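You operate a simulated robot arm through the tools that you are given. There is no shell and no other tool. Be economical: measure what you need, move in short steps, check, and stop when the job is done.

You run a simulated two-armed robot. Do the job below in one go: nothing can be reset, and whatever is moved stays where it is left.

Task
Put can R 65 on the lower wall shelf and the cream can away in the cupboard.
Fine: on the cupboard's bottom shelf; shut its door again. Set down upright: what you pick out.

The check looks at the end state, three seconds after you hand in, the way a careful person would. Anything else that was tipped, shoved, dropped, spilled or broken makes it a failure.

Robot
Two 6-joint arms with two-finger grippers on one trunk, on a base that drives. Base frame: it is fixed to the floor where the robot stands at the start and does not move with it; the origin is under the middle of the robot, x ahead of it, y to its left, z up. Lengths are in mm, angles in degrees, forces in N, time in s.
The left shoulder is at the start at [60, 143, 900], the right one opposite. With the tool pointing down near the work surface each hand reaches from about 300 to 720 mm from the robot's upright axis, wherever it stands, measured 20 degrees to its own side. Places, roughly: bottom shelf of the cupboard [200, -1600, 900]; cupboard door [200, -1400, 1400]; lower wall shelf [900, -500, 1200]. Payload 2.45 kg a hand.
The tool frame of a hand sits at the grasp point between the pads (the TCP): z along the fingers, y along the line on which they close. The tips reach 26 mm beyond it. Largest opening 96 mm; the body of the gripper starts 69 mm behind the TCP.
Orientation is that of the tool frame in the base frame, as a unit quaternion [w, x, y, z]. With the fingers straight down and closing along the base's y, the tool's x points along the base's -x, its y along +y and its z along -z.

Tools
- The arms move only by the tool apply_moves. It takes "left_increments", "right_increments" or both (then of equal length, played together; a hand with none holds still); each is a list of rows, each a list of 7 numbers: the shift along the tool's x, y, z in units of 100 mm (1.0 is 100 mm), then the turn, a rotation vector about the tool's x, y, z in units of 180 degrees (1.0 is 180 degrees), then the gripper command, from -1 (fully open) to 1 (shut), values between in proportion. In form: [[x, y, z, wx, wy, wz, grip], ...]. A call has 1 to 20 rows; each row is the pose to reach, as a shift and turn from the pose commanded when the call began, along the tool's axes at that moment. A call with a number of a shift or a turn outside -1 to 1 is refused whole. Each row takes 0.2 s and may step no farther than 50 mm and 8.6 degrees from the row before; otherwise, or with a gripper value out of range, the whole call is refused. A pose out of reach is approached as far as the arm can. The call stops where the force on the tool passes 90 N (or 10 N more than at its start, if that is more) or the arm is blocked; 0.2 s more then pass. Each finger halts on what it meets, pressing with about 38 N; the grip force reading is that of the motor and also rises with nothing between the fingers. The clock runs only during rows and for 0.2 s after the last one: add rows that repeat a pose to give the fingers time. The reply holds the time, the measured pose of the TCP, the force on the tool along the base axes, the opening and the grip force, in the units named above and with some noise, with the torque about the TCP (base axes, N m) and any sound that the robot's microphone picked up, and new pictures: "pictures" is both (left out), scene, wrist or none (wrist: the cameras of the hands that moved).
- Cameras (640 x 400 px; columns grow to the right, rows downward): "scene" is now at [116.5, -58.3, 1506.6]; the picture's right is [-0.71, -0.71, 0.00], its down [-0.51, 0.52, -0.69] and it looks along [0.48, -0.49, -0.73] (base axes); focal length 291 px, centre (320, 200). "left" rides on the left gripper at [82, -3, -98] in its tool frame; the picture's right is [0.04, 1.00, 0.00], its down [-0.73, 0.03, -0.68] and it looks along [-0.68, 0.03, 0.73] (tool axes); focal length 256 px, centre (320, 200). "right" rides on the right gripper at [82, 3, -98] in its tool frame; the picture's right is [-0.04, 1.00, 0.00], its down [-0.73, -0.03, -0.68] and it looks along [-0.68, -0.03, 0.73] (tool axes); focal length 256 px, centre (320, 200). There is no depth. A picture from a camera that has moved, and an enlarged one, comes with that camera's place and axes in the base frame and with its lens.
- move_column(by): slides the trunk up (or, below 0, down) by that many mm; the arms and the scene camera ride with it, the base frame stays. It gives what a move gives, with no picture.
- roll_base(legs): drives the robot by 1 to 6 legs, each [ahead, turn to the left] in mm and degrees, along the robot's own axes; the way and the turn of a leg run together, so that a leg with both is an arc; at most 1500 mm and 180 degrees a leg. The arms and the cameras ride along, it lands a little off, and it stops where it bumps. It gives what a move gives, and a new picture of the scene camera.
- pan_tilt(pan, tilt): turns the head with the scene camera to pan (to the left, within 86 degrees either way) and tilt (down, from -29 to 69), counted from straight ahead of the robot. It gives what a move gives, and a new picture of the scene camera.
- zoom(camera, box): a new picture of the part [left, top, right, bottom] of that camera's present view, enlarged. No time passes.
- sign_off(): hands the job in; it is judged then, once.

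Work in short steps. Places have to be worked out from the pictures, the camera data and where the tool is seen: move nearer, look again, correct. Check each grasp and each placing, and mend what went wrong. You have 120 turns and 260 pictures in all, those below and enlarged ones among them. Open the grippers and draw the arms clear of the work before you hand the job in, unless the task says otherwise; then end with one line.

The tools are called after ">>>" as a command line: name --argument value ..., lists and objects as JSON in quotes. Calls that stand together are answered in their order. apply_moves: Moves the arms, as the interface text tells. Its arguments: {"type":"object","properties":{"left_increments":{"type":"array","items":{"type":"array","items":{"type":"number"}}},"right_increments":{"type":"array","items":{"type":"array","items":{"type":"number"}}},"pictures":{"type":"string","enum":["both","scene","wrist","none"]}},"required":[]} The other tools are called the same way: move_column (by) slides the trunk up or down; roll_base (legs) drives the base; pan_tilt (pan, tilt) turns the head that bears the scene camera; zoom (camera, box) takes an enlarged picture of a part of a camera's view; sign_off () hands the job in.

At the start:

```text
time_s: 0.0
left_ee_pos: [299.8, -54.9, 1260.7]
left_ee_rot: [0.0, -0.001, 1.0, -0.002]
left_ft_force: [-0.2, -0.2, -0.7]
left_torque: [0.04, 0.02, -0.02]
left_width: 96.1
left_grasp_force: 0.1
right_ee_pos: [336.9, -361.5, 1218.2]
right_ee_rot: [-0.001, -0.001, 1.0, 0.0]
right_ft_force: [0.2, -0.2, -0.5]
right_torque: [0.02, 0.01, 0.03]
right_width: 95.9
right_grasp_force: 0.0
trunk travel left (down, up): [-525.0, 65.0]
robot x, y, heading: [-1.8, 0.6, 0.1]
head pan, tilt: [-45.1, 46.8]
```

scene: 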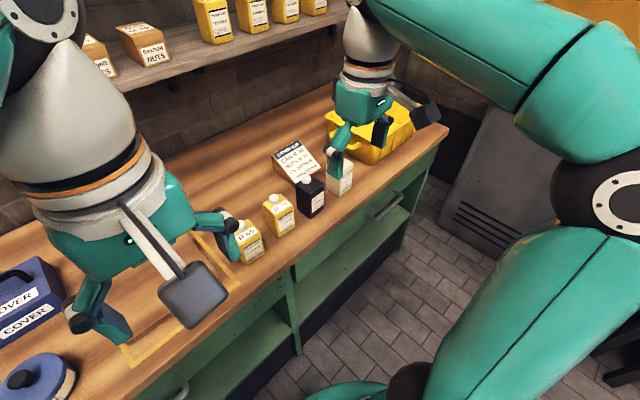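
right: 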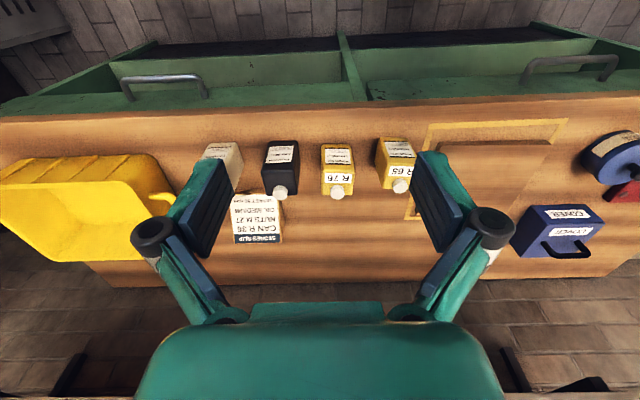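
left: 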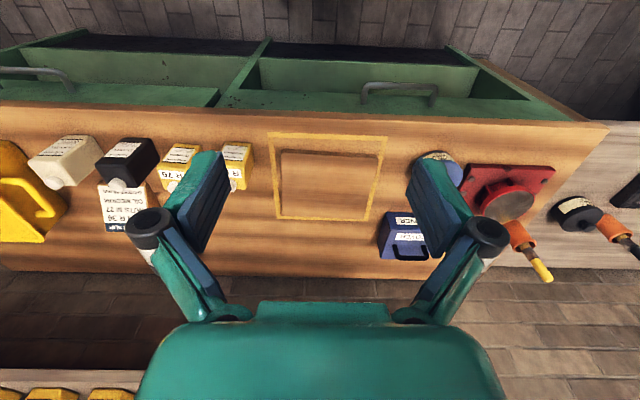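

The bench carries four cans (yellow R 65?, yellow R 76?, black, cream), a slip, and a wall shelf behind. I enlarge the labels and the slip to read them.

>>> zoom --camera "scene" --box '[220, 130, 380, 270]'

>>> zoom --camera "right" --box '[180, 120, 440, 260]'

>>> zoom --camera "scene" --box '[70, 0, 350, 90]'

```text
2.86 times, centred on (300, 200) of scene
camera zoom: at [116.5, -58.3, 1506.6], right [-0.71, -0.71, 0.0], down [-0.51, 0.52, -0.69], along [0.48, -0.49, -0.73], focal length 832 px, centre (377, 200)
```

zoom: 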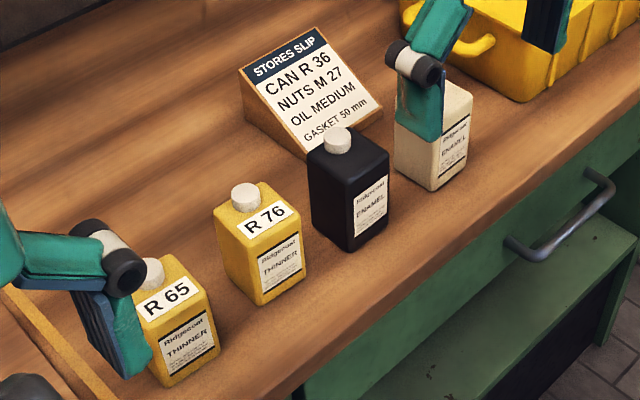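

```text
2.46 times, centred on (310, 190) of right
camera zoom: at [254.4, -357.9, 1317.1], right [0.04, 1.0, 0.0], down [0.73, -0.03, 0.68], along [0.68, -0.03, -0.73], focal length 630 px, centre (345, 225)
```

zoom: 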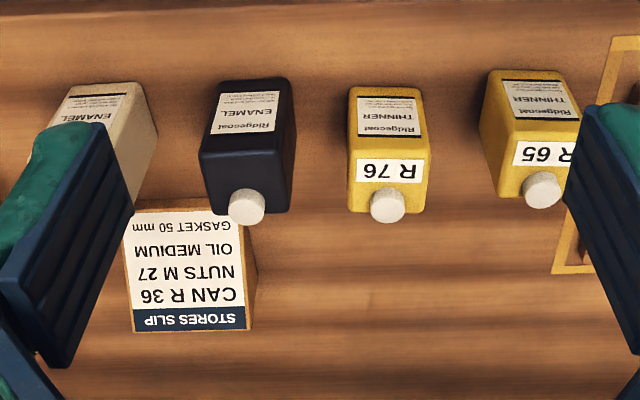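

```text
2.29 times, centred on (210, 45) of scene
camera zoom: at [116.5, -58.3, 1506.6], right [-0.71, -0.71, 0.0], down [-0.51, 0.52, -0.69], along [0.48, -0.49, -0.73], focal length 666 px, centre (571, 554)
```

zoom: 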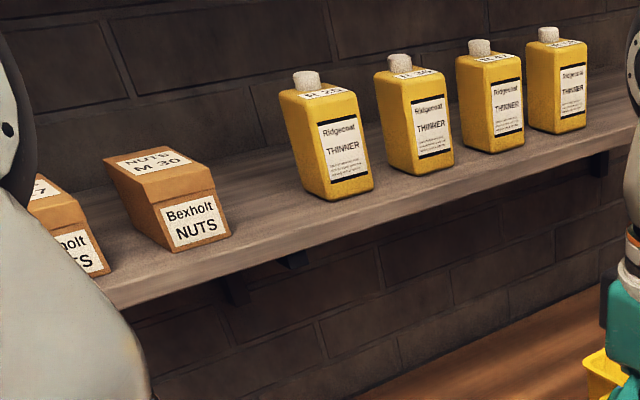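

R 65 is the nearest yellow can, its cap at about [543, -230, 973]. Now I look at the wall shelf, then toward the cupboard.

>>> pan_tilt --pan -28 --tilt 18

>>> pan_tilt --pan -84 --tilt 18

```text
time_s: 0.9
left_ee_pos: [298.6, -54.2, 1261.1]
left_ee_rot: [0.0, -0.001, 1.0, -0.001]
left_ft_force: [-0.6, 0.2, -0.9]
left_torque: [-0.01, 0.0, 0.05]
left_width: 96.3
left_grasp_force: 0.1
right_ee_pos: [336.4, -361.9, 1218.9]
right_ee_rot: [0.0, -0.001, 1.0, 0.0]
right_ft_force: [-0.1, 0.4, -0.1]
right_torque: [0.0, -0.03, 0.04]
right_width: 96.0
right_grasp_force: 0.3
trunk travel left (down, up): [-525.0, 65.0]
robot x, y, heading: [-2.3, 0.1, -0.1]
head pan, tilt: [-28.0, 18.0]
camera scene: at [142.5, -45.6, 1550.9], right [-0.47, -0.88, 0.0], down [-0.27, 0.15, -0.95], along [0.84, -0.45, -0.31], focal length 291 px, centre (320, 200)
```

scene: 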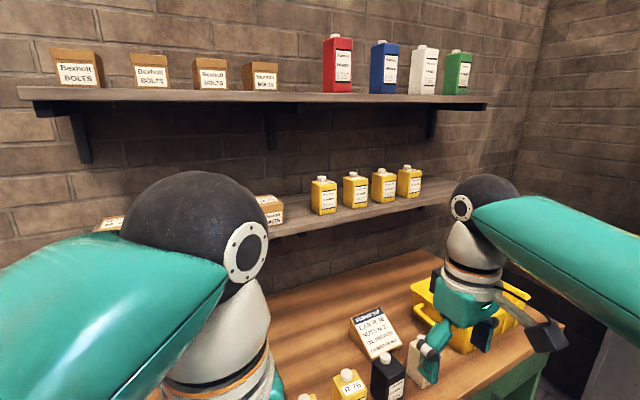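

```text
time_s: 2.2
left_ee_pos: [299.8, -53.3, 1260.9]
left_ee_rot: [0.0, -0.002, 1.0, -0.001]
left_ft_force: [-0.5, 0.3, 0.4]
left_torque: [0.0, -0.04, 0.0]
left_width: 96.0
left_grasp_force: 0.0
right_ee_pos: [335.3, -362.4, 1219.6]
right_ee_rot: [0.0, -0.001, 1.0, 0.0]
right_ft_force: [0.0, 0.3, 0.3]
right_torque: [0.01, 0.0, 0.02]
right_width: 95.8
right_grasp_force: 0.1
trunk travel left (down, up): [-525.0, 65.0]
robot x, y, heading: [-1.9, 0.5, 0.0]
head pan, tilt: [-84.0, 18.0]
camera scene: at [69.9, -94.5, 1551.0], right [-0.99, -0.1, 0.0], down [-0.03, 0.31, -0.95], along [0.1, -0.95, -0.31], focal length 291 px, centre (320, 200)
```

scene: 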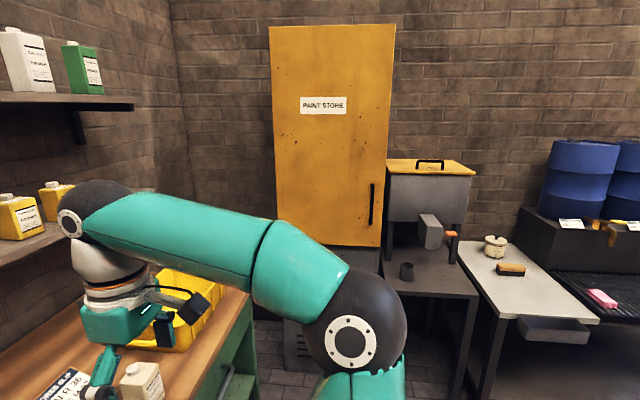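

The cupboard ("PAINT STORE") has its handle on the camera's right, hinge by the corner. I go back to the shelf to read the order of the labels there.

>>> pan_tilt --pan -28 --tilt 18

>>> zoom --camera "scene" --box '[250, 150, 490, 240]'

>>> zoom --camera "scene" --box '[300, 20, 490, 110]'

```text
time_s: 3.4
left_ee_pos: [299.3, -55.4, 1260.8]
left_ee_rot: [0.0, -0.002, 1.0, -0.001]
left_ft_force: [-0.2, -0.1, 0.2]
left_torque: [0.02, 0.0, -0.02]
left_width: 96.0
left_grasp_force: 0.0
right_ee_pos: [335.7, -361.0, 1220.3]
right_ee_rot: [0.0, -0.001, 1.0, 0.0]
right_ft_force: [-0.8, -0.2, 0.2]
right_torque: [0.0, 0.03, 0.0]
right_width: 95.9
right_grasp_force: 0.1
trunk travel left (down, up): [-525.0, 65.0]
robot x, y, heading: [1.7, 2.4, 0.1]
head pan, tilt: [-28.0, 18.0]
camera scene: at [142.4, -45.6, 1551.0], right [-0.47, -0.88, 0.0], down [-0.27, 0.15, -0.95], along [0.84, -0.45, -0.31], focal length 291 px, centre (320, 200)
```

scene: 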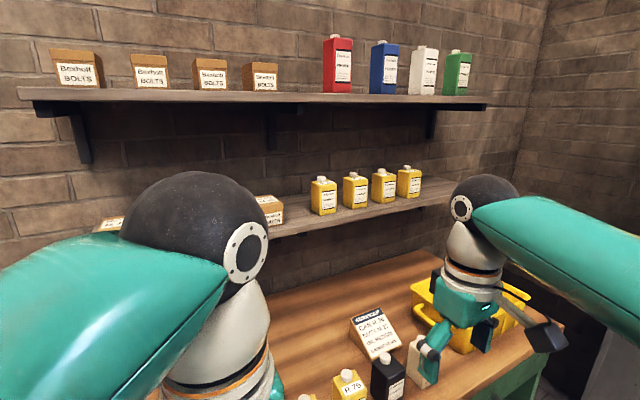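

```text
2.67 times, centred on (370, 195) of scene
camera zoom: at [142.4, -45.6, 1551.0], right [-0.47, -0.88, 0.0], down [-0.27, 0.15, -0.95], along [0.84, -0.45, -0.31], focal length 777 px, centre (187, 213)
```

zoom: 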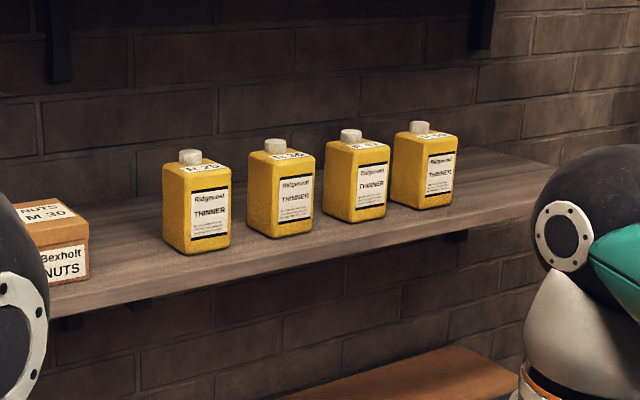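

```text
3.37 times, centred on (395, 65) of scene
camera zoom: at [142.4, -45.6, 1551.0], right [-0.47, -0.88, 0.0], down [-0.27, 0.15, -0.95], along [0.84, -0.45, -0.31], focal length 981 px, centre (67, 655)
```

zoom: 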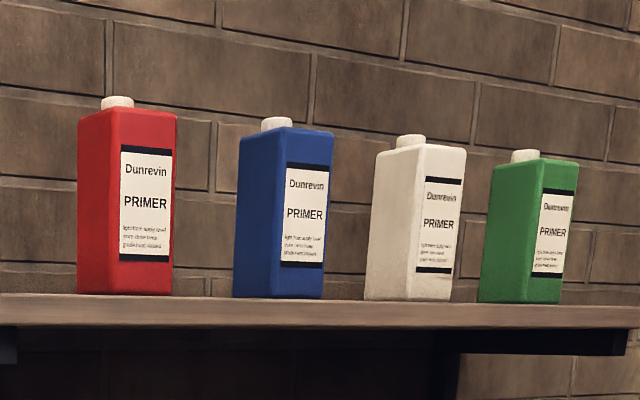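

The shelf cans run in rising order to the right (R 2x … R 5x), labels outward, so R 65 belongs at the right end of that row. I turn the right gripper so that it points forward, 30° below horizontal with its camera on top, good for both bench and shelf.

>>> apply_moves --right_increments '[[0, 0, 0, -0.0238, 0, 0.0412, -1], [0, 0, 0, -0.0476, 0, 0.0825, -1], [0, 0, 0, -0.0714, 0, 0.1237, -1], [0, 0, 0, -0.0952, 0, 0.165, -1], [0, 0, 0, -0.119, 0, 0.2062, -1], [0, 0, 0, -0.1429, 0, 0.2474, -1], [0, 0, 0, -0.1667, 0, 0.2887, -1], [0, 0, 0, -0.1905, 0, 0.3299, -1], [0, 0, 0, -0.2143, 0, 0.3712, -1], [0, 0, 0, -0.2381, 0, 0.4124, -1], [0, 0, 0, -0.2619, 0, 0.4536, -1], [0, 0, 0, -0.2857, 0, 0.4949, -1], [0, 0, 0, -0.3095, 0, 0.5361, -1], [0, 0, 0, -0.3333, 0, 0.5774, -1], [0, 0, 0, -0.3571, 0, 0.6186, -1], [0, 0, 0, -0.381, 0, 0.6598, -1], [0, 0, 0, -0.4048, 0, 0.7011, -1], [0, 0, 0, -0.4286, 0, 0.7423, -1], [0, 0, 0, -0.4524, 0, 0.7835, -1], [0, 0, 0, -0.4762, 0, 0.8248, -1]]'

```text
time_s: 7.6
left_ee_pos: [298.5, -52.9, 1261.9]
left_ee_rot: [0.0, -0.002, 1.0, -0.001]
left_ft_force: [0.1, -0.3, 0.1]
left_torque: [0.02, 0.0, 0.01]
left_width: 95.8
left_grasp_force: 0.0
right_ee_pos: [335.6, -362.0, 1219.4]
right_ee_rot: [0.0, 0.863, 0.074, 0.499]
right_ft_force: [-0.1, 0.6, -0.2]
right_torque: [0.02, 0.03, 0.0]
right_width: 96.1
right_grasp_force: 0.0
trunk travel left (down, up): [-525.0, 65.0]
robot x, y, heading: [-0.7, 5.5, -0.2]
head pan, tilt: [-28.0, 18.0]
camera scene: at [141.8, -45.4, 1551.1], right [-0.47, -0.88, 0.0], down [-0.27, 0.15, -0.95], along [0.84, -0.45, -0.31], focal length 291 px, centre (320, 200)
camera right: at [291.1, -361.4, 1339.6], right [0.11, -0.99, 0.04], down [-0.95, -0.12, -0.29], along [0.3, -0.01, -0.95], focal length 256 px, centre (320, 200)
```

scene: 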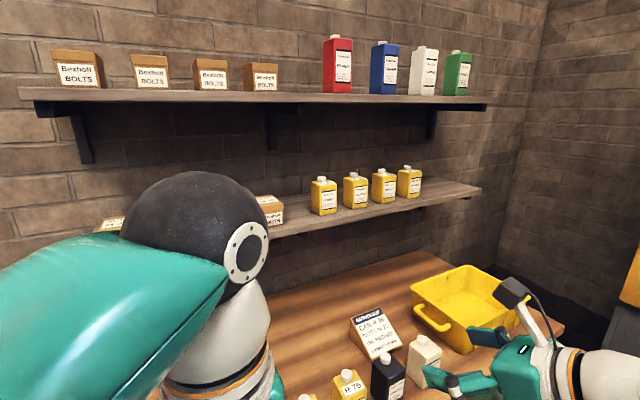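
right: 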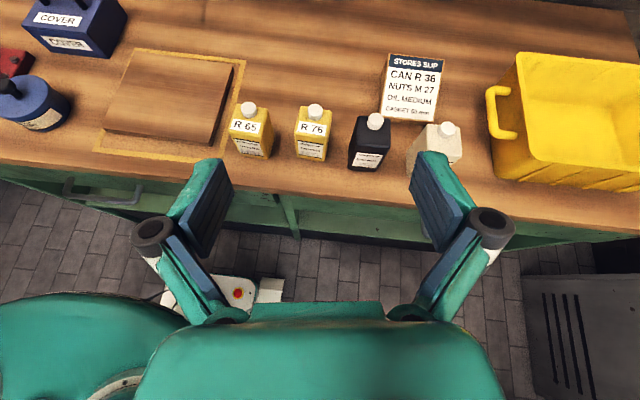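

The new view shows R 65's cap at about [552, -230]. I finish the turn and move halfway toward a pose in front of R 65.

>>> apply_moves --right_increments '[[-0.15, -0.17, 0.23, -0.012, 0, 0.0206, -1], [-0.3, -0.34, 0.47, -0.0238, 0, 0.0412, -1], [-0.45, -0.51, 0.7, -0.0238, 0, 0.0412, -1], [-0.61, -0.676, 0.935, -0.0238, 0, 0.0412, -1], [-0.61, -0.676, 0.935, -0.0238, 0, 0.0412, -1]]' --pictures "wrist"

```text
time_s: 8.8
left_ee_pos: [298.7, -54.6, 1262.7]
left_ee_rot: [0.0, -0.002, 1.0, -0.001]
left_ft_force: [0.0, -0.1, 0.5]
left_torque: [0.0, 0.03, 0.02]
left_width: 96.1
left_grasp_force: 0.0
right_ee_pos: [382.0, -300.3, 1123.4]
right_ee_rot: [-0.001, 0.866, 0.002, 0.5]
right_ft_force: [0.3, -0.3, 1.6]
right_torque: [0.03, -0.03, 0.03]
right_width: 96.1
right_grasp_force: 0.1
right hand out of reach, approached as far as the arm can: row 4, 5
trunk travel left (down, up): [-525.0, 65.0]
robot x, y, heading: [-0.2, 2.3, -0.2]
head pan, tilt: [-28.0, 18.0]
camera right: at [337.9, -304.2, 1243.3], right [-0.02, -1.0, -0.03], down [-0.96, 0.03, -0.3], along [0.3, 0.03, -0.95], focal length 256 px, centre (320, 200)
```

right: 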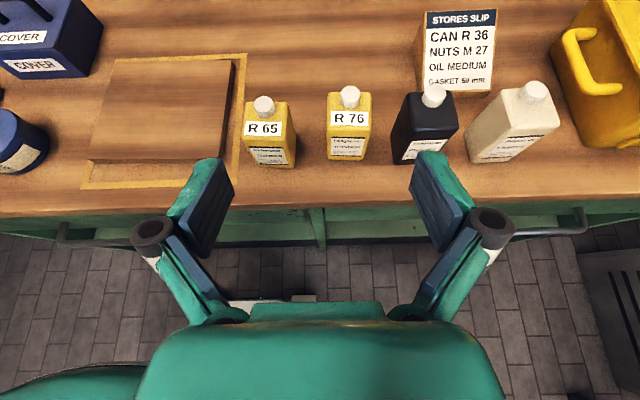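

That pose is too close to the shoulder, so the arm folds up. I back the robot off 200 mm to get room.

>>> roll_base --legs '[[-200, 0]]'

```text
time_s: 10.4
left_ee_pos: [98.6, -54.7, 1261.1]
left_ee_rot: [0.001, -0.003, 1.0, -0.001]
left_ft_force: [-0.2, -0.1, -0.4]
left_torque: [0.01, -0.06, -0.01]
left_width: 96.2
left_grasp_force: 0.1
right_ee_pos: [183.3, -301.4, 1124.3]
right_ee_rot: [-0.002, 0.865, 0.002, 0.501]
right_ft_force: [0.2, -0.2, -0.9]
right_torque: [0.04, -0.03, 0.01]
right_width: 96.0
right_grasp_force: 0.0
trunk travel left (down, up): [-525.0, 65.0]
robot x, y, heading: [-199.9, 2.3, 0.0]
head pan, tilt: [-28.0, 18.0]
camera scene: at [-58.2, -45.2, 1551.2], right [-0.47, -0.88, 0.0], down [-0.27, 0.14, -0.95], along [0.84, -0.44, -0.31], focal length 291 px, centre (320, 200)
```

scene: 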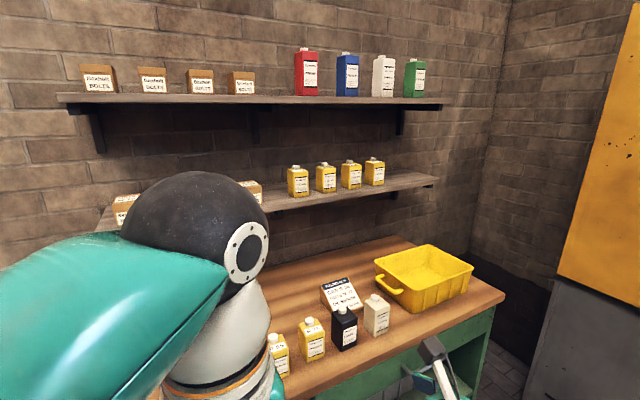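

I enlarge the shelf from this new place to triangulate it.

>>> zoom --camera "scene" --box '[230, 140, 450, 277]'

```text
2.91 times, centred on (340, 208) of scene
camera zoom: at [-58.2, -45.2, 1551.2], right [-0.47, -0.88, 0.0], down [-0.27, 0.14, -0.95], along [0.84, -0.44, -0.31], focal length 847 px, centre (262, 175)
```

zoom: 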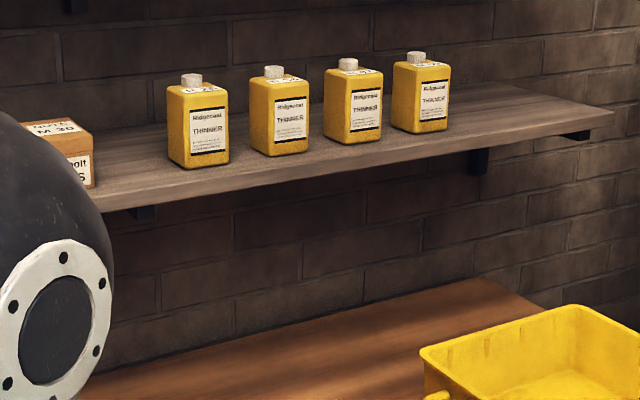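

Triangulated: shelf top z≈1229, cans' centres near x≈928, last can y≈-830, spacing ≈121; so R 65's slot is about [928, -951]. Now I move the right hand toward R 65.

>>> apply_moves --right_increments '[[0.01, -0.2, 0.25, 0, 0, 0, -1], [0.02, -0.4, 0.5, 0, 0, 0, -1], [0.03, -0.6, 0.75, 0, 0, 0, -1], [0.03, -0.79, 1.0, 0, 0, 0, -1]]' --pictures "none"

>>> apply_moves --right_increments '[[0, 0, 0.3, 0, 0, 0, -1], [0, 0, 0.6, 0, 0, 0, -1], [0, 0, 0.95, 0, 0, 0, -1], [0, 0, 0.95, 0, 0, 0, -1]]' --pictures "wrist"

```text
time_s: 11.4
left_ee_pos: [97.6, -53.3, 1263.5]
left_ee_rot: [0.001, -0.003, 1.0, -0.002]
left_ft_force: [-1.4, -0.1, -0.5]
left_torque: [0.0, -0.06, -0.02]
left_width: 95.9
left_grasp_force: 0.0
right_ee_pos: [270.3, -218.8, 1076.6]
right_ee_rot: [-0.002, 0.865, 0.002, 0.501]
right_ft_force: [-0.5, 0.1, 0.8]
right_torque: [0.01, -0.01, 0.02]
right_width: 96.1
right_grasp_force: 0.1
right hand out of reach, approached as far as the arm can: row 1, 2
trunk travel left (down, up): [-525.0, 65.0]
robot x, y, heading: [-196.2, -2.1, 0.1]
head pan, tilt: [-28.0, 18.0]
```

```text
time_s: 12.4
left_ee_pos: [100.3, -53.2, 1261.5]
left_ee_rot: [0.0, -0.003, 1.0, 0.0]
left_ft_force: [-0.4, 1.2, -0.5]
left_torque: [0.01, -0.02, 0.02]
left_width: 96.1
left_grasp_force: 0.0
right_ee_pos: [354.7, -221.4, 1029.4]
right_ee_rot: [-0.001, 0.866, 0.002, 0.5]
right_ft_force: [-0.9, 0.0, 0.8]
right_torque: [0.04, -0.01, -0.04]
right_width: 96.1
right_grasp_force: 0.0
trunk travel left (down, up): [-525.0, 65.0]
robot x, y, heading: [-196.6, 2.4, 0.1]
head pan, tilt: [-28.0, 18.0]
camera right: at [310.3, -223.8, 1149.2], right [-0.01, -1.0, -0.04], down [-0.95, 0.02, -0.3], along [0.3, 0.03, -0.95], focal length 256 px, centre (320, 200)
```

right: 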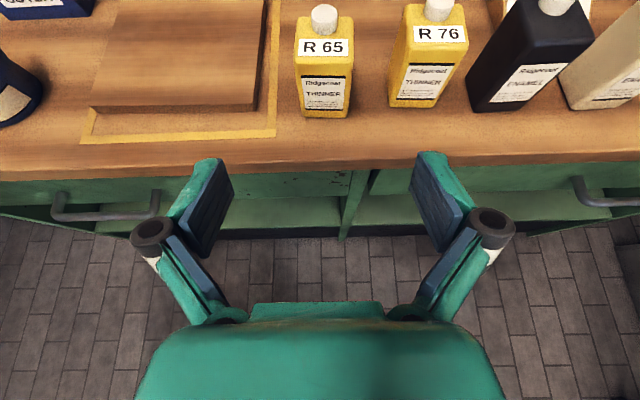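

R 65 works out at centre ≈[567, -222], front face x≈534, bench ≈842 high, squared with the axes. I advance 100 mm along the fingers and look again.

>>> apply_moves --right_increments '[[-0.04, 0, 0.33, 0, 0, 0, -1], [-0.08, 0, 0.66, 0, 0, 0, -1], [-0.11, 0, 1.0, 0, 0, 0, -1], [-0.11, 0, 1.0, 0, 0, 0, -1]]' --pictures "wrist"

```text
time_s: 13.4
left_ee_pos: [99.1, -53.6, 1262.3]
left_ee_rot: [0.0, -0.003, 1.0, -0.001]
left_ft_force: [0.2, 0.3, 0.8]
left_torque: [0.01, 0.0, -0.03]
left_width: 96.3
left_grasp_force: 0.0
right_ee_pos: [436.1, -220.4, 970.6]
right_ee_rot: [-0.002, 0.866, 0.002, 0.5]
right_ft_force: [-0.2, 0.7, 0.1]
right_torque: [-0.01, 0.0, 0.0]
right_width: 95.8
right_grasp_force: 0.1
trunk travel left (down, up): [-525.0, 65.0]
robot x, y, heading: [-198.5, 2.4, 0.2]
head pan, tilt: [-28.0, 18.0]
camera right: at [391.4, -223.1, 1089.3], right [-0.01, -1.0, -0.04], down [-0.95, 0.02, -0.3], along [0.3, 0.03, -0.95], focal length 256 px, centre (320, 200)
```

right: 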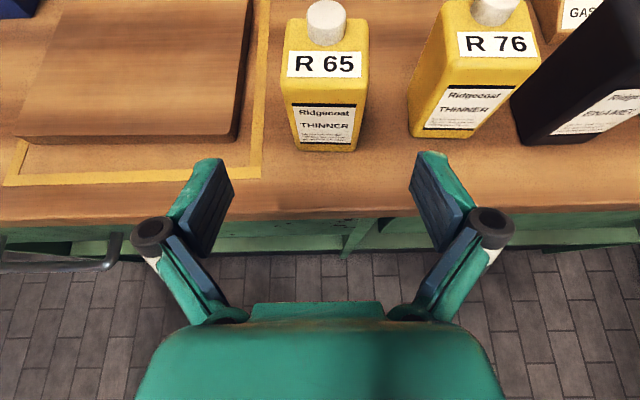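

Refined from several views: cap near [553, -223, 968], front face x≈517, bench ≈860. I advance most of the way with the fingers straddling the can.

>>> apply_moves --right_increments '[[0.02, 0.01, 0.25, 0, 0, 0, -1], [0.03, 0.02, 0.5, 0, 0, 0, -1], [0.04, 0.03, 0.75, 0, 0, 0, -1], [0.05, 0.03, 0.95, 0, 0, 0, -1], [0.05, 0.03, 0.95, 0, 0, 0, -1]]' --pictures "wrist"

```text
time_s: 14.6
left_ee_pos: [101.4, -54.7, 1261.5]
left_ee_rot: [0.001, -0.002, 1.0, -0.001]
left_ft_force: [0.1, -0.5, -0.6]
left_torque: [0.02, -0.03, 0.04]
left_width: 96.0
left_grasp_force: 0.1
right_ee_pos: [521.3, -222.5, 925.8]
right_ee_rot: [-0.002, 0.866, 0.002, 0.5]
right_ft_force: [-0.2, -0.3, -0.6]
right_torque: [0.0, -0.01, -0.02]
right_width: 96.0
right_grasp_force: 0.1
trunk travel left (down, up): [-525.0, 65.0]
robot x, y, heading: [-199.5, -0.3, 0.2]
head pan, tilt: [-28.0, 18.0]
camera right: at [476.5, -225.7, 1045.9], right [-0.01, -1.0, -0.04], down [-0.96, 0.02, -0.3], along [0.3, 0.03, -0.95], focal length 256 px, centre (320, 200)
```

right: 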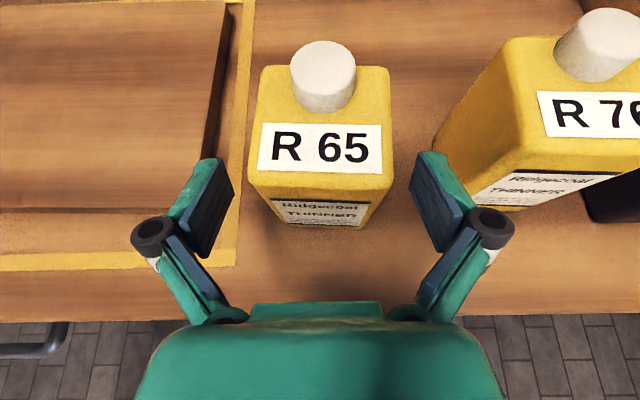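

The can sits centred between the fingers. I advance the last 30 mm and close.

>>> apply_moves --right_increments '[[0.01, 0, 0.15, 0, 0, 0, -1], [0.01, 0, 0.31, 0, 0, 0, -1], [0.01, 0, 0.31, 0, 0, 0, 0.3], [0.01, 0, 0.31, 0, 0, 0, 1], [0.01, 0, 0.31, 0, 0, 0, 1], [0.01, 0, 0.31, 0, 0, 0, 1]]' --pictures "wrist"

```text
time_s: 16.0
left_ee_pos: [100.6, -53.4, 1261.5]
left_ee_rot: [0.0, -0.003, 1.0, 0.0]
left_ft_force: [0.4, -0.6, 0.6]
left_torque: [-0.01, 0.0, 0.02]
left_width: 96.1
left_grasp_force: 0.1
right_ee_pos: [547.2, -222.5, 913.3]
right_ee_rot: [-0.001, 0.865, 0.002, 0.501]
right_ft_force: [-0.1, -1.4, 2.9]
right_torque: [-0.26, -0.22, -0.05]
right_width: 59.6
right_grasp_force: 38.2
trunk travel left (down, up): [-525.0, 65.0]
robot x, y, heading: [-199.1, -2.1, 0.0]
head pan, tilt: [-28.0, 18.0]
camera right: at [503.8, -225.8, 1032.6], right [-0.01, -1.0, -0.04], down [-0.95, 0.02, -0.3], along [0.3, 0.03, -0.95], focal length 256 px, centre (320, 200)
```

right: 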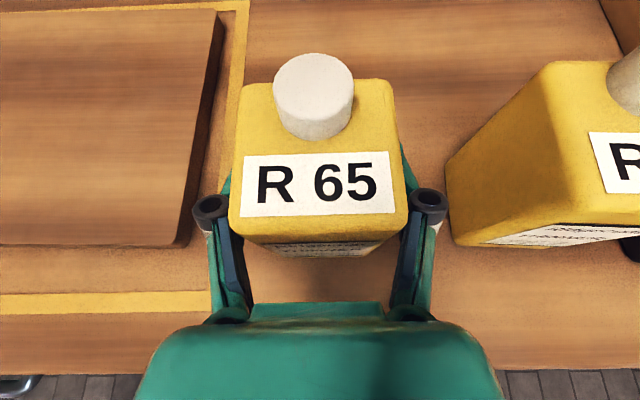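

Gripped at 59.6 mm width. I lift it straight up 100 mm and check it hangs upright.

>>> apply_moves --right_increments '[[0.1, 0, -0.06, 0, 0, 0, 1], [0.3, 0, -0.173, 0, 0, 0, 1], [0.58, 0, -0.335, 0, 0, 0, 1], [0.866, 0, -0.5, 0, 0, 0, 1], [0.866, 0, -0.5, 0, 0, 0, 1]]'

```text
time_s: 17.2
left_ee_pos: [100.3, -54.0, 1261.6]
left_ee_rot: [-0.001, -0.002, 1.0, -0.001]
left_ft_force: [-0.5, 0.4, 0.3]
left_torque: [-0.02, -0.01, -0.03]
left_width: 95.9
left_grasp_force: 0.1
right_ee_pos: [548.7, -223.3, 1010.4]
right_ee_rot: [-0.001, 0.866, 0.002, 0.499]
right_ft_force: [-0.3, 0.6, -3.1]
right_torque: [-0.01, 0.01, -0.01]
right_width: 59.7
right_grasp_force: 37.9
trunk travel left (down, up): [-525.0, 65.0]
robot x, y, heading: [-199.1, 1.8, 0.2]
head pan, tilt: [-28.0, 18.0]
camera scene: at [-54.5, -45.4, 1550.8], right [-0.47, -0.88, 0.0], down [-0.27, 0.14, -0.95], along [0.84, -0.44, -0.31], focal length 291 px, centre (320, 200)
camera right: at [504.9, -225.7, 1130.7], right [-0.01, -1.0, -0.04], down [-0.96, 0.02, -0.29], along [0.29, 0.03, -0.96], focal length 256 px, centre (320, 200)
```

scene: 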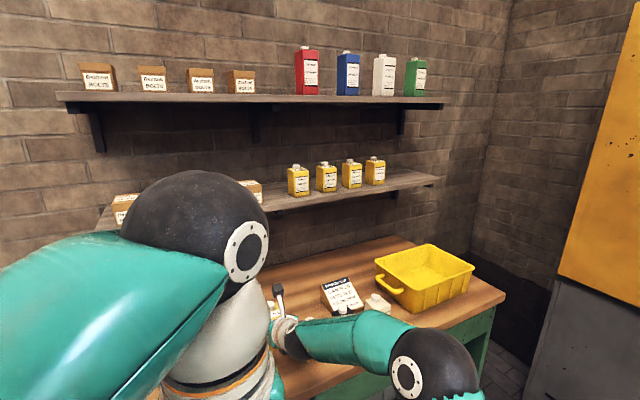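
right: 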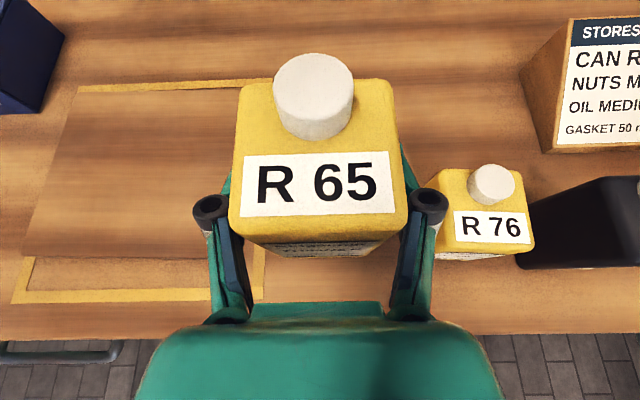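

It hangs upright. I raise it further while drawing it back, ready to drive along the bench.

>>> apply_moves --right_increments '[[0.22, 0, -0.13, 0, 0, 0, 1], [0.43, 0, -0.4, 0, 0, 0, 1], [0.52, 0, -0.7, 0, 0, 0, 1], [0.59, 0, -0.97, 0, 0, 0, 1]]' --pictures "none"

>>> apply_moves --right_increments '[[0.2, 0, -0.25, 0, 0, 0, 1], [0.4, 0, -0.5, 0, 0, 0, 1], [0.5, 0, -0.75, 0, 0, 0, 1], [0.59, 0, -0.97, 0, 0, 0, 1]]' --pictures "scene"

```text
time_s: 18.2
left_ee_pos: [100.1, -54.0, 1262.3]
left_ee_rot: [0.0, -0.002, 1.0, -0.001]
left_ft_force: [0.2, 1.0, 0.1]
left_torque: [-0.02, 0.0, 0.02]
left_width: 96.0
left_grasp_force: 0.1
right_ee_pos: [491.6, -222.8, 1112.4]
right_ee_rot: [-0.002, 0.866, 0.003, 0.499]
right_ft_force: [0.4, 0.0, -2.2]
right_torque: [-0.01, 0.03, 0.0]
right_width: 59.4
right_grasp_force: 37.5
trunk travel left (down, up): [-525.0, 65.0]
robot x, y, heading: [-201.4, 0.8, 0.1]
head pan, tilt: [-28.0, 18.0]
```

```text
time_s: 19.2
left_ee_pos: [100.7, -54.0, 1262.4]
left_ee_rot: [0.001, -0.002, 1.0, -0.002]
left_ft_force: [0.0, -0.1, 0.4]
left_torque: [0.0, 0.01, -0.01]
left_width: 96.0
left_grasp_force: 0.1
right_ee_pos: [438.6, -224.2, 1210.1]
right_ee_rot: [-0.001, 0.866, 0.002, 0.5]
right_ft_force: [-0.6, -0.5, -1.8]
right_torque: [0.03, -0.01, -0.01]
right_width: 59.6
right_grasp_force: 37.9
trunk travel left (down, up): [-525.0, 65.0]
robot x, y, heading: [-196.2, 2.1, 0.0]
head pan, tilt: [-28.0, 18.0]
camera scene: at [-56.1, -45.3, 1551.0], right [-0.47, -0.88, 0.0], down [-0.27, 0.14, -0.95], along [0.84, -0.44, -0.31], focal length 291 px, centre (320, 200)
```

scene: 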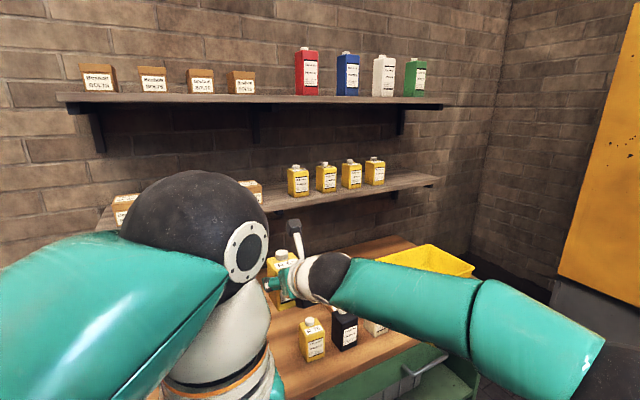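

To place it I need the robot near y≈-680, but the outstretched hands must not sweep into the cupboard at y≈-1380. I zigzag: turn right 60°, drive 430, then look round before backing.

>>> roll_base --legs '[[0, -60], [430, 0]]'

>>> pan_tilt --pan -86 --tilt 30

```text
time_s: 21.6
left_ee_pos: [-4.8, -231.5, 1263.3]
left_ee_rot: [0.0, 0.336, 0.942, 0.001]
left_ft_force: [0.1, 0.0, 0.3]
left_torque: [0.09, -0.03, -0.03]
left_width: 96.1
left_grasp_force: 0.1
right_ee_pos: [147.2, -580.8, 1209.4]
right_ee_rot: [0.166, 0.816, -0.292, 0.469]
right_ft_force: [-0.2, -0.4, -2.4]
right_torque: [-0.01, -0.02, 0.07]
right_width: 59.6
right_grasp_force: 37.8
trunk travel left (down, up): [-525.0, 65.0]
robot x, y, heading: [-182.3, 22.8, -40.0]
head pan, tilt: [-28.0, 18.0]
stopped in leg 1: the robot was blocked; the commanded pose is now the measured one
camera scene: at [-105.5, -107.3, 1550.8], right [-0.93, -0.37, 0.0], down [-0.11, 0.29, -0.95], along [0.36, -0.88, -0.31], focal length 291 px, centre (320, 200)
```

scene: 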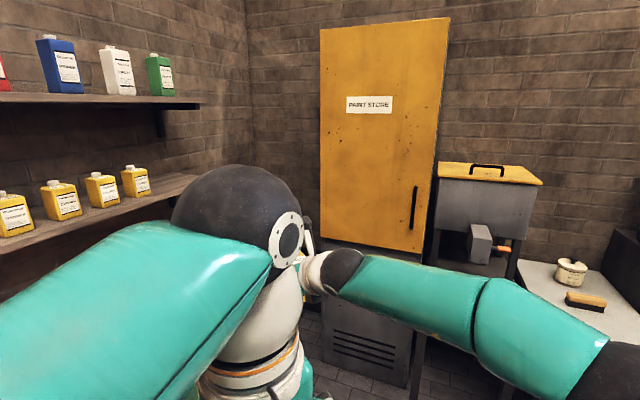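

```text
time_s: 22.9
left_ee_pos: [-1.8, -229.7, 1263.8]
left_ee_rot: [-0.001, 0.336, 0.942, -0.001]
left_ft_force: [0.1, 0.7, 0.3]
left_torque: [0.02, -0.01, -0.01]
left_width: 96.0
left_grasp_force: 0.0
right_ee_pos: [149.7, -577.1, 1210.7]
right_ee_rot: [0.168, 0.816, -0.292, 0.47]
right_ft_force: [-0.3, -0.1, -3.0]
right_torque: [-0.01, -0.01, 0.04]
right_width: 59.6
right_grasp_force: 38.2
trunk travel left (down, up): [-525.0, 65.0]
robot x, y, heading: [-182.8, 17.9, -39.9]
head pan, tilt: [-85.9, 30.0]
camera scene: at [-191.7, -91.6, 1531.7], right [-0.81, 0.59, 0.0], down [0.29, 0.41, -0.87], along [-0.51, -0.7, -0.5], focal length 291 px, centre (320, 200)
```

scene: 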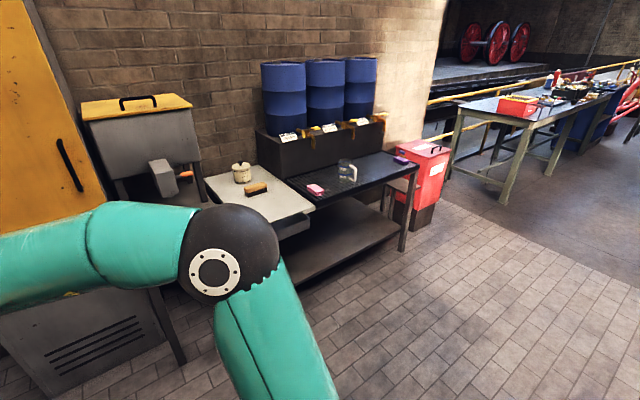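

The turn stopped at -40°: something touched. I look down around the base to find it.

>>> pan_tilt --pan -70 --tilt 69

>>> pan_tilt --pan 80 --tilt 50

>>> pan_tilt --pan 0 --tilt 65

```text
time_s: 23.9
left_ee_pos: [-3.5, -230.3, 1263.4]
left_ee_rot: [0.001, 0.337, 0.942, -0.001]
left_ft_force: [0.6, 0.1, -0.3]
left_torque: [-0.03, -0.01, 0.0]
left_width: 95.9
left_grasp_force: 0.0
right_ee_pos: [149.9, -576.9, 1210.9]
right_ee_rot: [0.169, 0.815, -0.293, 0.47]
right_ft_force: [-0.1, -0.6, -3.4]
right_torque: [-0.02, 0.02, 0.0]
right_width: 59.5
right_grasp_force: 38.3
trunk travel left (down, up): [-525.0, 65.0]
robot x, y, heading: [-181.1, 20.3, -40.0]
head pan, tilt: [-70.0, 68.8]
camera scene: at [-157.7, -70.9, 1480.3], right [-0.94, 0.34, 0.0], down [0.32, 0.88, -0.36], along [-0.13, -0.34, -0.93], focal length 291 px, centre (320, 200)
```

scene: 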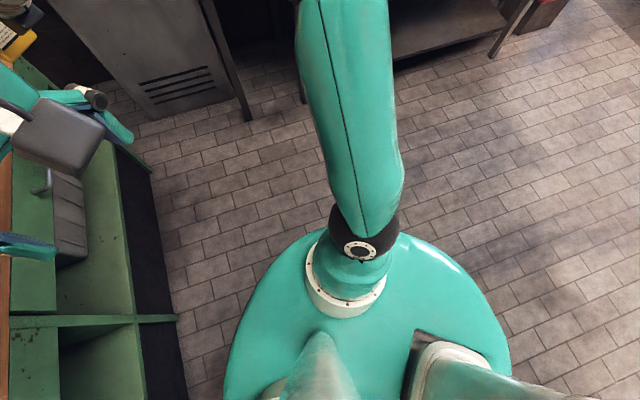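

```text
time_s: 26.3
left_ee_pos: [-3.5, -230.3, 1262.6]
left_ee_rot: [-0.001, 0.337, 0.941, -0.001]
left_ft_force: [0.1, -0.3, 0.8]
left_torque: [-0.05, 0.03, -0.01]
left_width: 95.9
left_grasp_force: 0.1
right_ee_pos: [149.0, -578.2, 1211.3]
right_ee_rot: [0.168, 0.816, -0.293, 0.47]
right_ft_force: [-1.2, -0.4, -2.8]
right_torque: [0.02, 0.03, 0.0]
right_width: 59.5
right_grasp_force: 38.2
trunk travel left (down, up): [-525.0, 65.0]
robot x, y, heading: [-183.6, 20.9, -39.9]
head pan, tilt: [80.0, 50.0]
camera scene: at [-79.5, 31.1, 1502.2], right [0.64, -0.77, 0.0], down [-0.59, -0.49, -0.64], along [0.49, 0.41, -0.77], focal length 291 px, centre (320, 200)
```

scene: 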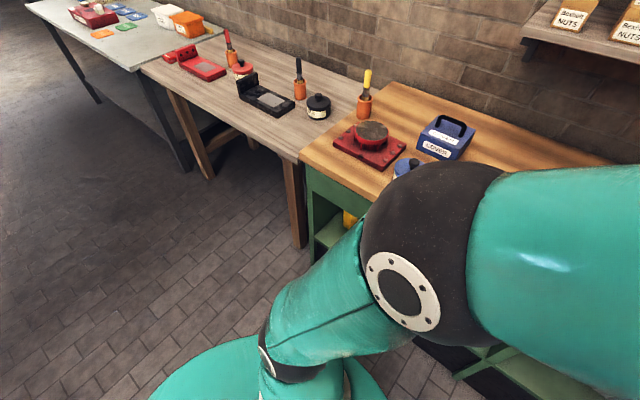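

```text
time_s: 27.8
left_ee_pos: [-2.7, -228.8, 1262.4]
left_ee_rot: [0.0, 0.336, 0.942, -0.001]
left_ft_force: [0.5, 0.1, 0.0]
left_torque: [0.01, 0.02, -0.02]
left_width: 96.0
left_grasp_force: 0.0
right_ee_pos: [148.5, -578.4, 1210.9]
right_ee_rot: [0.168, 0.816, -0.293, 0.469]
right_ft_force: [-0.8, -0.4, -3.6]
right_torque: [-0.02, 0.01, 0.01]
right_width: 59.5
right_grasp_force: 38.2
trunk travel left (down, up): [-525.0, 65.0]
robot x, y, heading: [-184.9, 18.9, -40.0]
head pan, tilt: [0.0, 65.0]
camera scene: at [-92.0, -57.4, 1484.0], right [-0.64, -0.77, 0.0], down [-0.69, 0.58, -0.42], along [0.32, -0.27, -0.91], focal length 291 px, centre (320, 200)
```

scene: 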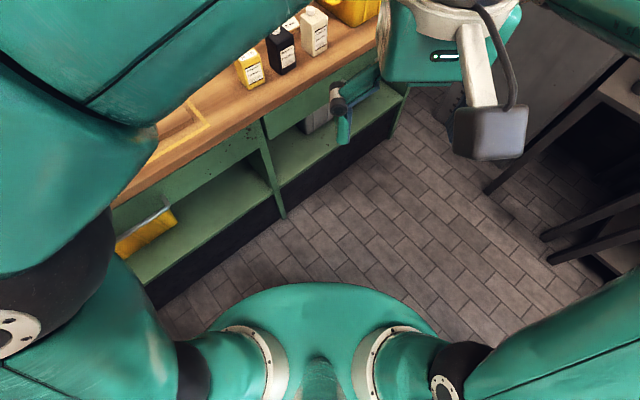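

Nothing is visible touching at the front or right, so something behind is the likely cause. I ease ahead 80 mm at this heading, then try the rest of the turn.

>>> roll_base --legs '[[80, 0], [0, -10]]'

```text
time_s: 29.6
left_ee_pos: [11.3, -309.2, 1262.4]
left_ee_rot: [-0.001, 0.417, 0.909, 0.0]
left_ft_force: [-0.2, 0.3, 0.3]
left_torque: [-0.02, -0.03, -0.05]
left_width: 96.0
left_grasp_force: 0.1
right_ee_pos: [100.6, -677.9, 1211.5]
right_ee_rot: [0.208, 0.787, -0.362, 0.454]
right_ft_force: [0.0, 0.4, -2.4]
right_torque: [0.01, 0.01, 0.0]
right_width: 59.6
right_grasp_force: 37.9
trunk travel left (down, up): [-525.0, 65.0]
robot x, y, heading: [-119.8, -23.2, -50.2]
head pan, tilt: [0.0, 65.0]
camera scene: at [-40.7, -119.5, 1484.1], right [-0.77, -0.64, 0.0], down [-0.58, 0.69, -0.42], along [0.27, -0.32, -0.91], focal length 291 px, centre (320, 200)
```

scene: 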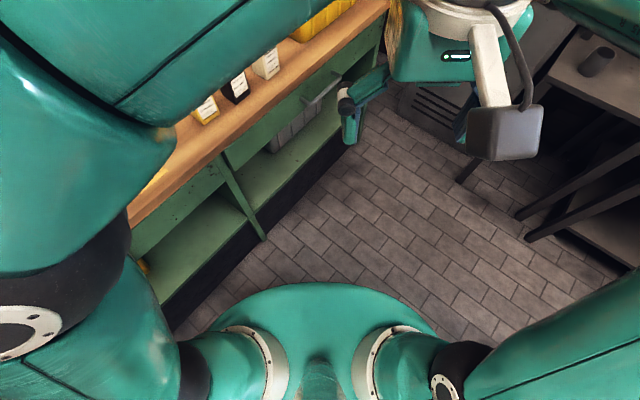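

That worked, so the obstacle is behind the start area; I won't back up there. I turn to about -75°, drive 555 mm along the bench, then turn back to face it.

>>> roll_base --legs '[[0, -25], [550, 0]]'

>>> roll_base --legs '[[0, 75]]'

>>> pan_tilt --pan -20 --tilt 25

```text
time_s: 31.9
left_ee_pos: [-118.9, -359.2, 1264.4]
left_ee_rot: [-0.001, 0.609, 0.793, 0.001]
left_ft_force: [-0.2, -0.9, 0.2]
left_torque: [0.1, 0.02, -0.02]
left_width: 96.1
left_grasp_force: 0.2
right_ee_pos: [-197.9, -730.4, 1209.1]
right_ee_rot: [0.302, 0.688, -0.529, 0.395]
right_ft_force: [-0.3, -0.5, -3.2]
right_torque: [0.02, 0.04, -0.01]
right_width: 59.5
right_grasp_force: 38.4
trunk travel left (down, up): [-525.0, 65.0]
robot x, y, heading: [-94.5, -39.4, -76.7]
head pan, tilt: [0.0, 65.0]
stopped in leg 2: the robot was blocked; the commanded pose is now the measured one
camera scene: at [-68.8, -163.3, 1483.6], right [-0.97, -0.23, 0.0], down [-0.21, 0.88, -0.42], along [0.1, -0.41, -0.91], focal length 291 px, centre (320, 200)
```

scene: 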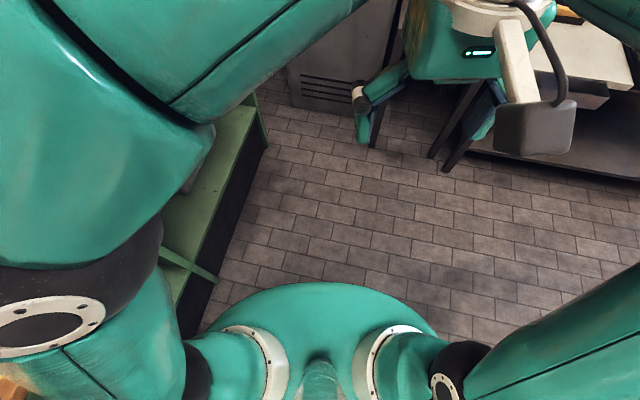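

```text
time_s: 34.3
left_ee_pos: [72.4, -309.9, 1264.5]
left_ee_rot: [-0.001, 0.334, 0.942, -0.002]
left_ft_force: [1.9, 1.3, -0.5]
left_torque: [-0.03, 0.04, 0.02]
left_width: 95.9
left_grasp_force: 0.1
right_ee_pos: [225.7, -656.6, 1213.3]
right_ee_rot: [0.167, 0.817, -0.289, 0.47]
right_ft_force: [0.6, 1.0, -3.5]
right_torque: [0.0, 0.03, -0.04]
right_width: 59.4
right_grasp_force: 38.2
trunk travel left (down, up): [-525.0, 65.0]
robot x, y, heading: [-112.0, -55.8, -40.2]
head pan, tilt: [0.0, 65.0]
stopped in leg 1: the robot was blocked; the commanded pose is now the measured one
camera scene: at [-18.6, -136.4, 1483.9], right [-0.65, -0.76, 0.0], down [-0.69, 0.59, -0.42], along [0.32, -0.27, -0.91], focal length 291 px, centre (320, 200)
```

scene: 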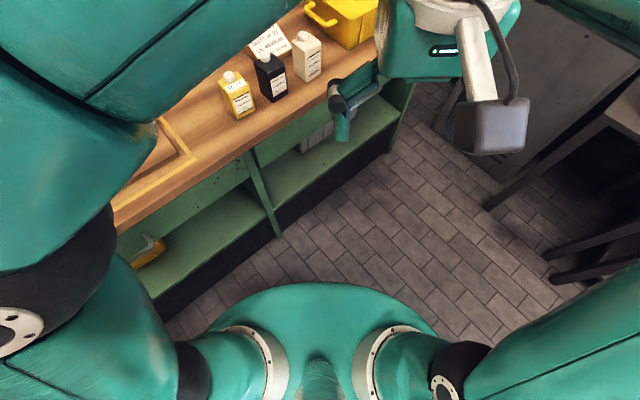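

```text
time_s: 35.4
left_ee_pos: [69.4, -310.4, 1264.1]
left_ee_rot: [-0.001, 0.335, 0.942, -0.001]
left_ft_force: [-0.6, 1.2, -0.3]
left_torque: [0.02, 0.04, 0.04]
left_width: 96.3
left_grasp_force: 0.0
right_ee_pos: [222.8, -659.0, 1214.2]
right_ee_rot: [0.168, 0.816, -0.291, 0.471]
right_ft_force: [-0.1, 0.1, -2.5]
right_torque: [-0.02, -0.05, -0.02]
right_width: 59.5
right_grasp_force: 38.6
trunk travel left (down, up): [-525.0, 65.0]
robot x, y, heading: [-112.4, -59.6, -40.4]
head pan, tilt: [-20.0, 25.0]
camera scene: at [-22.0, -178.8, 1539.5], right [-0.87, -0.49, 0.0], down [-0.21, 0.37, -0.91], along [0.45, -0.79, -0.42], focal length 291 px, centre (320, 200)
```

scene: 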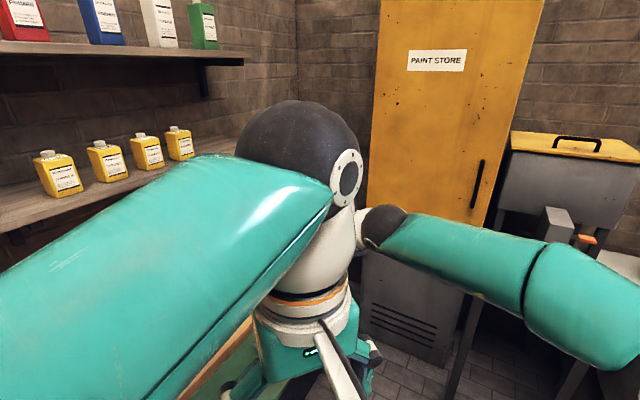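

The stops all come after about 2 s and nothing is near, so it may be the drive lagging rather than a bump. I test with short legs.

>>> roll_base --legs '[[0, -15], [0, -15]]'

```text
time_s: 37.8
left_ee_pos: [-80.0, -372.0, 1265.7]
left_ee_rot: [0.0, 0.562, 0.827, 0.001]
left_ft_force: [0.4, -0.3, 0.5]
left_torque: [0.05, -0.06, -0.01]
left_width: 95.8
left_grasp_force: 0.0
right_ee_pos: [-115.0, -749.1, 1212.8]
right_ee_rot: [0.28, 0.716, -0.489, 0.412]
right_ft_force: [-0.8, -0.6, -2.7]
right_torque: [0.01, -0.04, 0.09]
right_width: 59.6
right_grasp_force: 37.3
trunk travel left (down, up): [-525.0, 65.0]
robot x, y, heading: [-90.4, -54.8, -69.9]
head pan, tilt: [-20.0, 25.0]
stopped in leg 2: the robot was blocked; the commanded pose is now the measured one
camera scene: at [-74.5, -205.5, 1539.4], right [-1.0, 0.0, 0.0], down [0.0, 0.42, -0.91], along [0.0, -0.91, -0.42], focal length 291 px, centre (320, 200)
```

scene: 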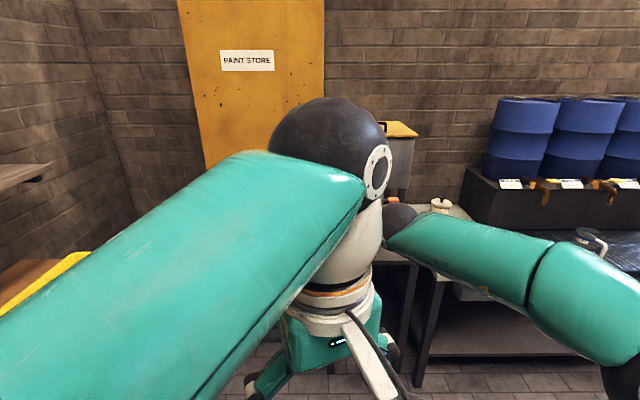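

It did reach -70° before the stop. I now try a straight 150 mm drive.

>>> roll_base --legs '[[150, 0]]'

```text
time_s: 39.2
left_ee_pos: [-24.3, -513.9, 1265.1]
left_ee_rot: [-0.001, 0.563, 0.826, 0.0]
left_ft_force: [-0.6, -0.5, -0.1]
left_torque: [0.07, 0.01, 0.0]
left_width: 96.0
left_grasp_force: 0.1
right_ee_pos: [-61.1, -892.5, 1213.4]
right_ee_rot: [0.281, 0.716, -0.488, 0.412]
right_ft_force: [1.0, 0.0, -3.0]
right_torque: [0.03, 0.0, 0.05]
right_width: 59.5
right_grasp_force: 38.0
trunk travel left (down, up): [-525.0, 65.0]
robot x, y, heading: [-42.1, -196.7, -70.0]
head pan, tilt: [-20.0, 25.0]
camera scene: at [-20.5, -348.4, 1539.3], right [-1.0, 0.0, 0.0], down [0.0, 0.42, -0.91], along [0.0, -0.91, -0.42], focal length 291 px, centre (320, 200)
```

scene: 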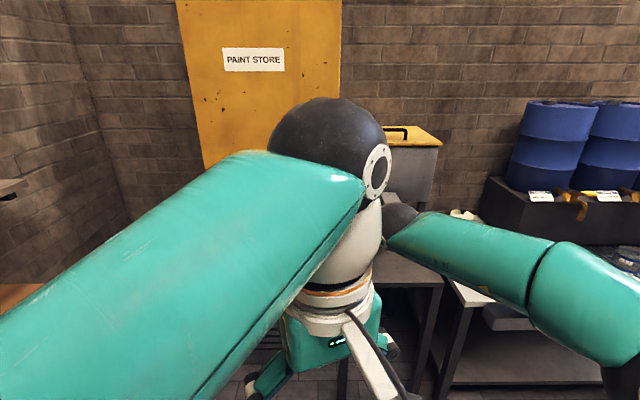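

Straight driving works. I continue with a gentle arc in short legs.

>>> roll_base --legs '[[180, -8]]'

>>> roll_base --legs '[[185, 0]]'

```text
time_s: 40.7
left_ee_pos: [-22.9, -686.5, 1265.0]
left_ee_rot: [-0.001, 0.62, 0.785, 0.001]
left_ft_force: [0.4, -0.8, -0.2]
left_torque: [0.05, 0.02, 0.02]
left_width: 95.8
left_grasp_force: 0.1
right_ee_pos: [-111.5, -1055.9, 1215.1]
right_ee_rot: [0.31, 0.679, -0.538, 0.392]
right_ft_force: [-0.3, 0.3, -3.0]
right_torque: [0.01, 0.02, 0.01]
right_width: 59.6
right_grasp_force: 37.8
trunk travel left (down, up): [-525.0, 65.0]
robot x, y, heading: [12.9, -364.5, -78.4]
head pan, tilt: [-20.0, 25.0]
camera scene: at [10.1, -520.8, 1539.5], right [-0.99, 0.14, 0.0], down [0.06, 0.42, -0.91], along [-0.13, -0.9, -0.42], focal length 291 px, centre (320, 200)
```

scene: 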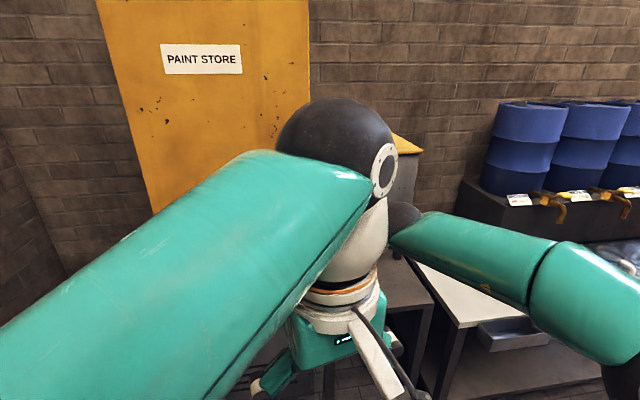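

```text
time_s: 42.3
left_ee_pos: [17.3, -869.1, 1265.2]
left_ee_rot: [-0.001, 0.619, 0.786, 0.001]
left_ft_force: [-0.9, -0.5, -0.3]
left_torque: [0.03, -0.01, 0.01]
left_width: 95.8
left_grasp_force: 0.0
right_ee_pos: [-72.0, -1238.3, 1213.8]
right_ee_rot: [0.309, 0.68, -0.538, 0.392]
right_ft_force: [-0.3, 0.1, -3.8]
right_torque: [0.0, 0.01, 0.01]
right_width: 59.5
right_grasp_force: 37.8
trunk travel left (down, up): [-525.0, 65.0]
robot x, y, heading: [52.6, -548.1, -78.0]
head pan, tilt: [-20.0, 25.0]
camera scene: at [49.3, -704.4, 1539.4], right [-0.99, 0.14, 0.0], down [0.06, 0.42, -0.91], along [-0.13, -0.9, -0.42], focal length 291 px, centre (320, 200)
```

scene: 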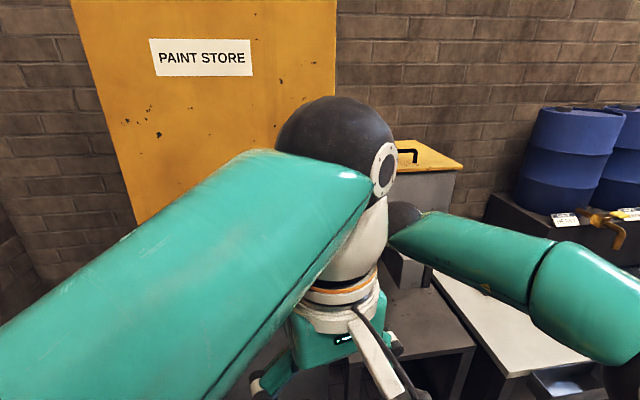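

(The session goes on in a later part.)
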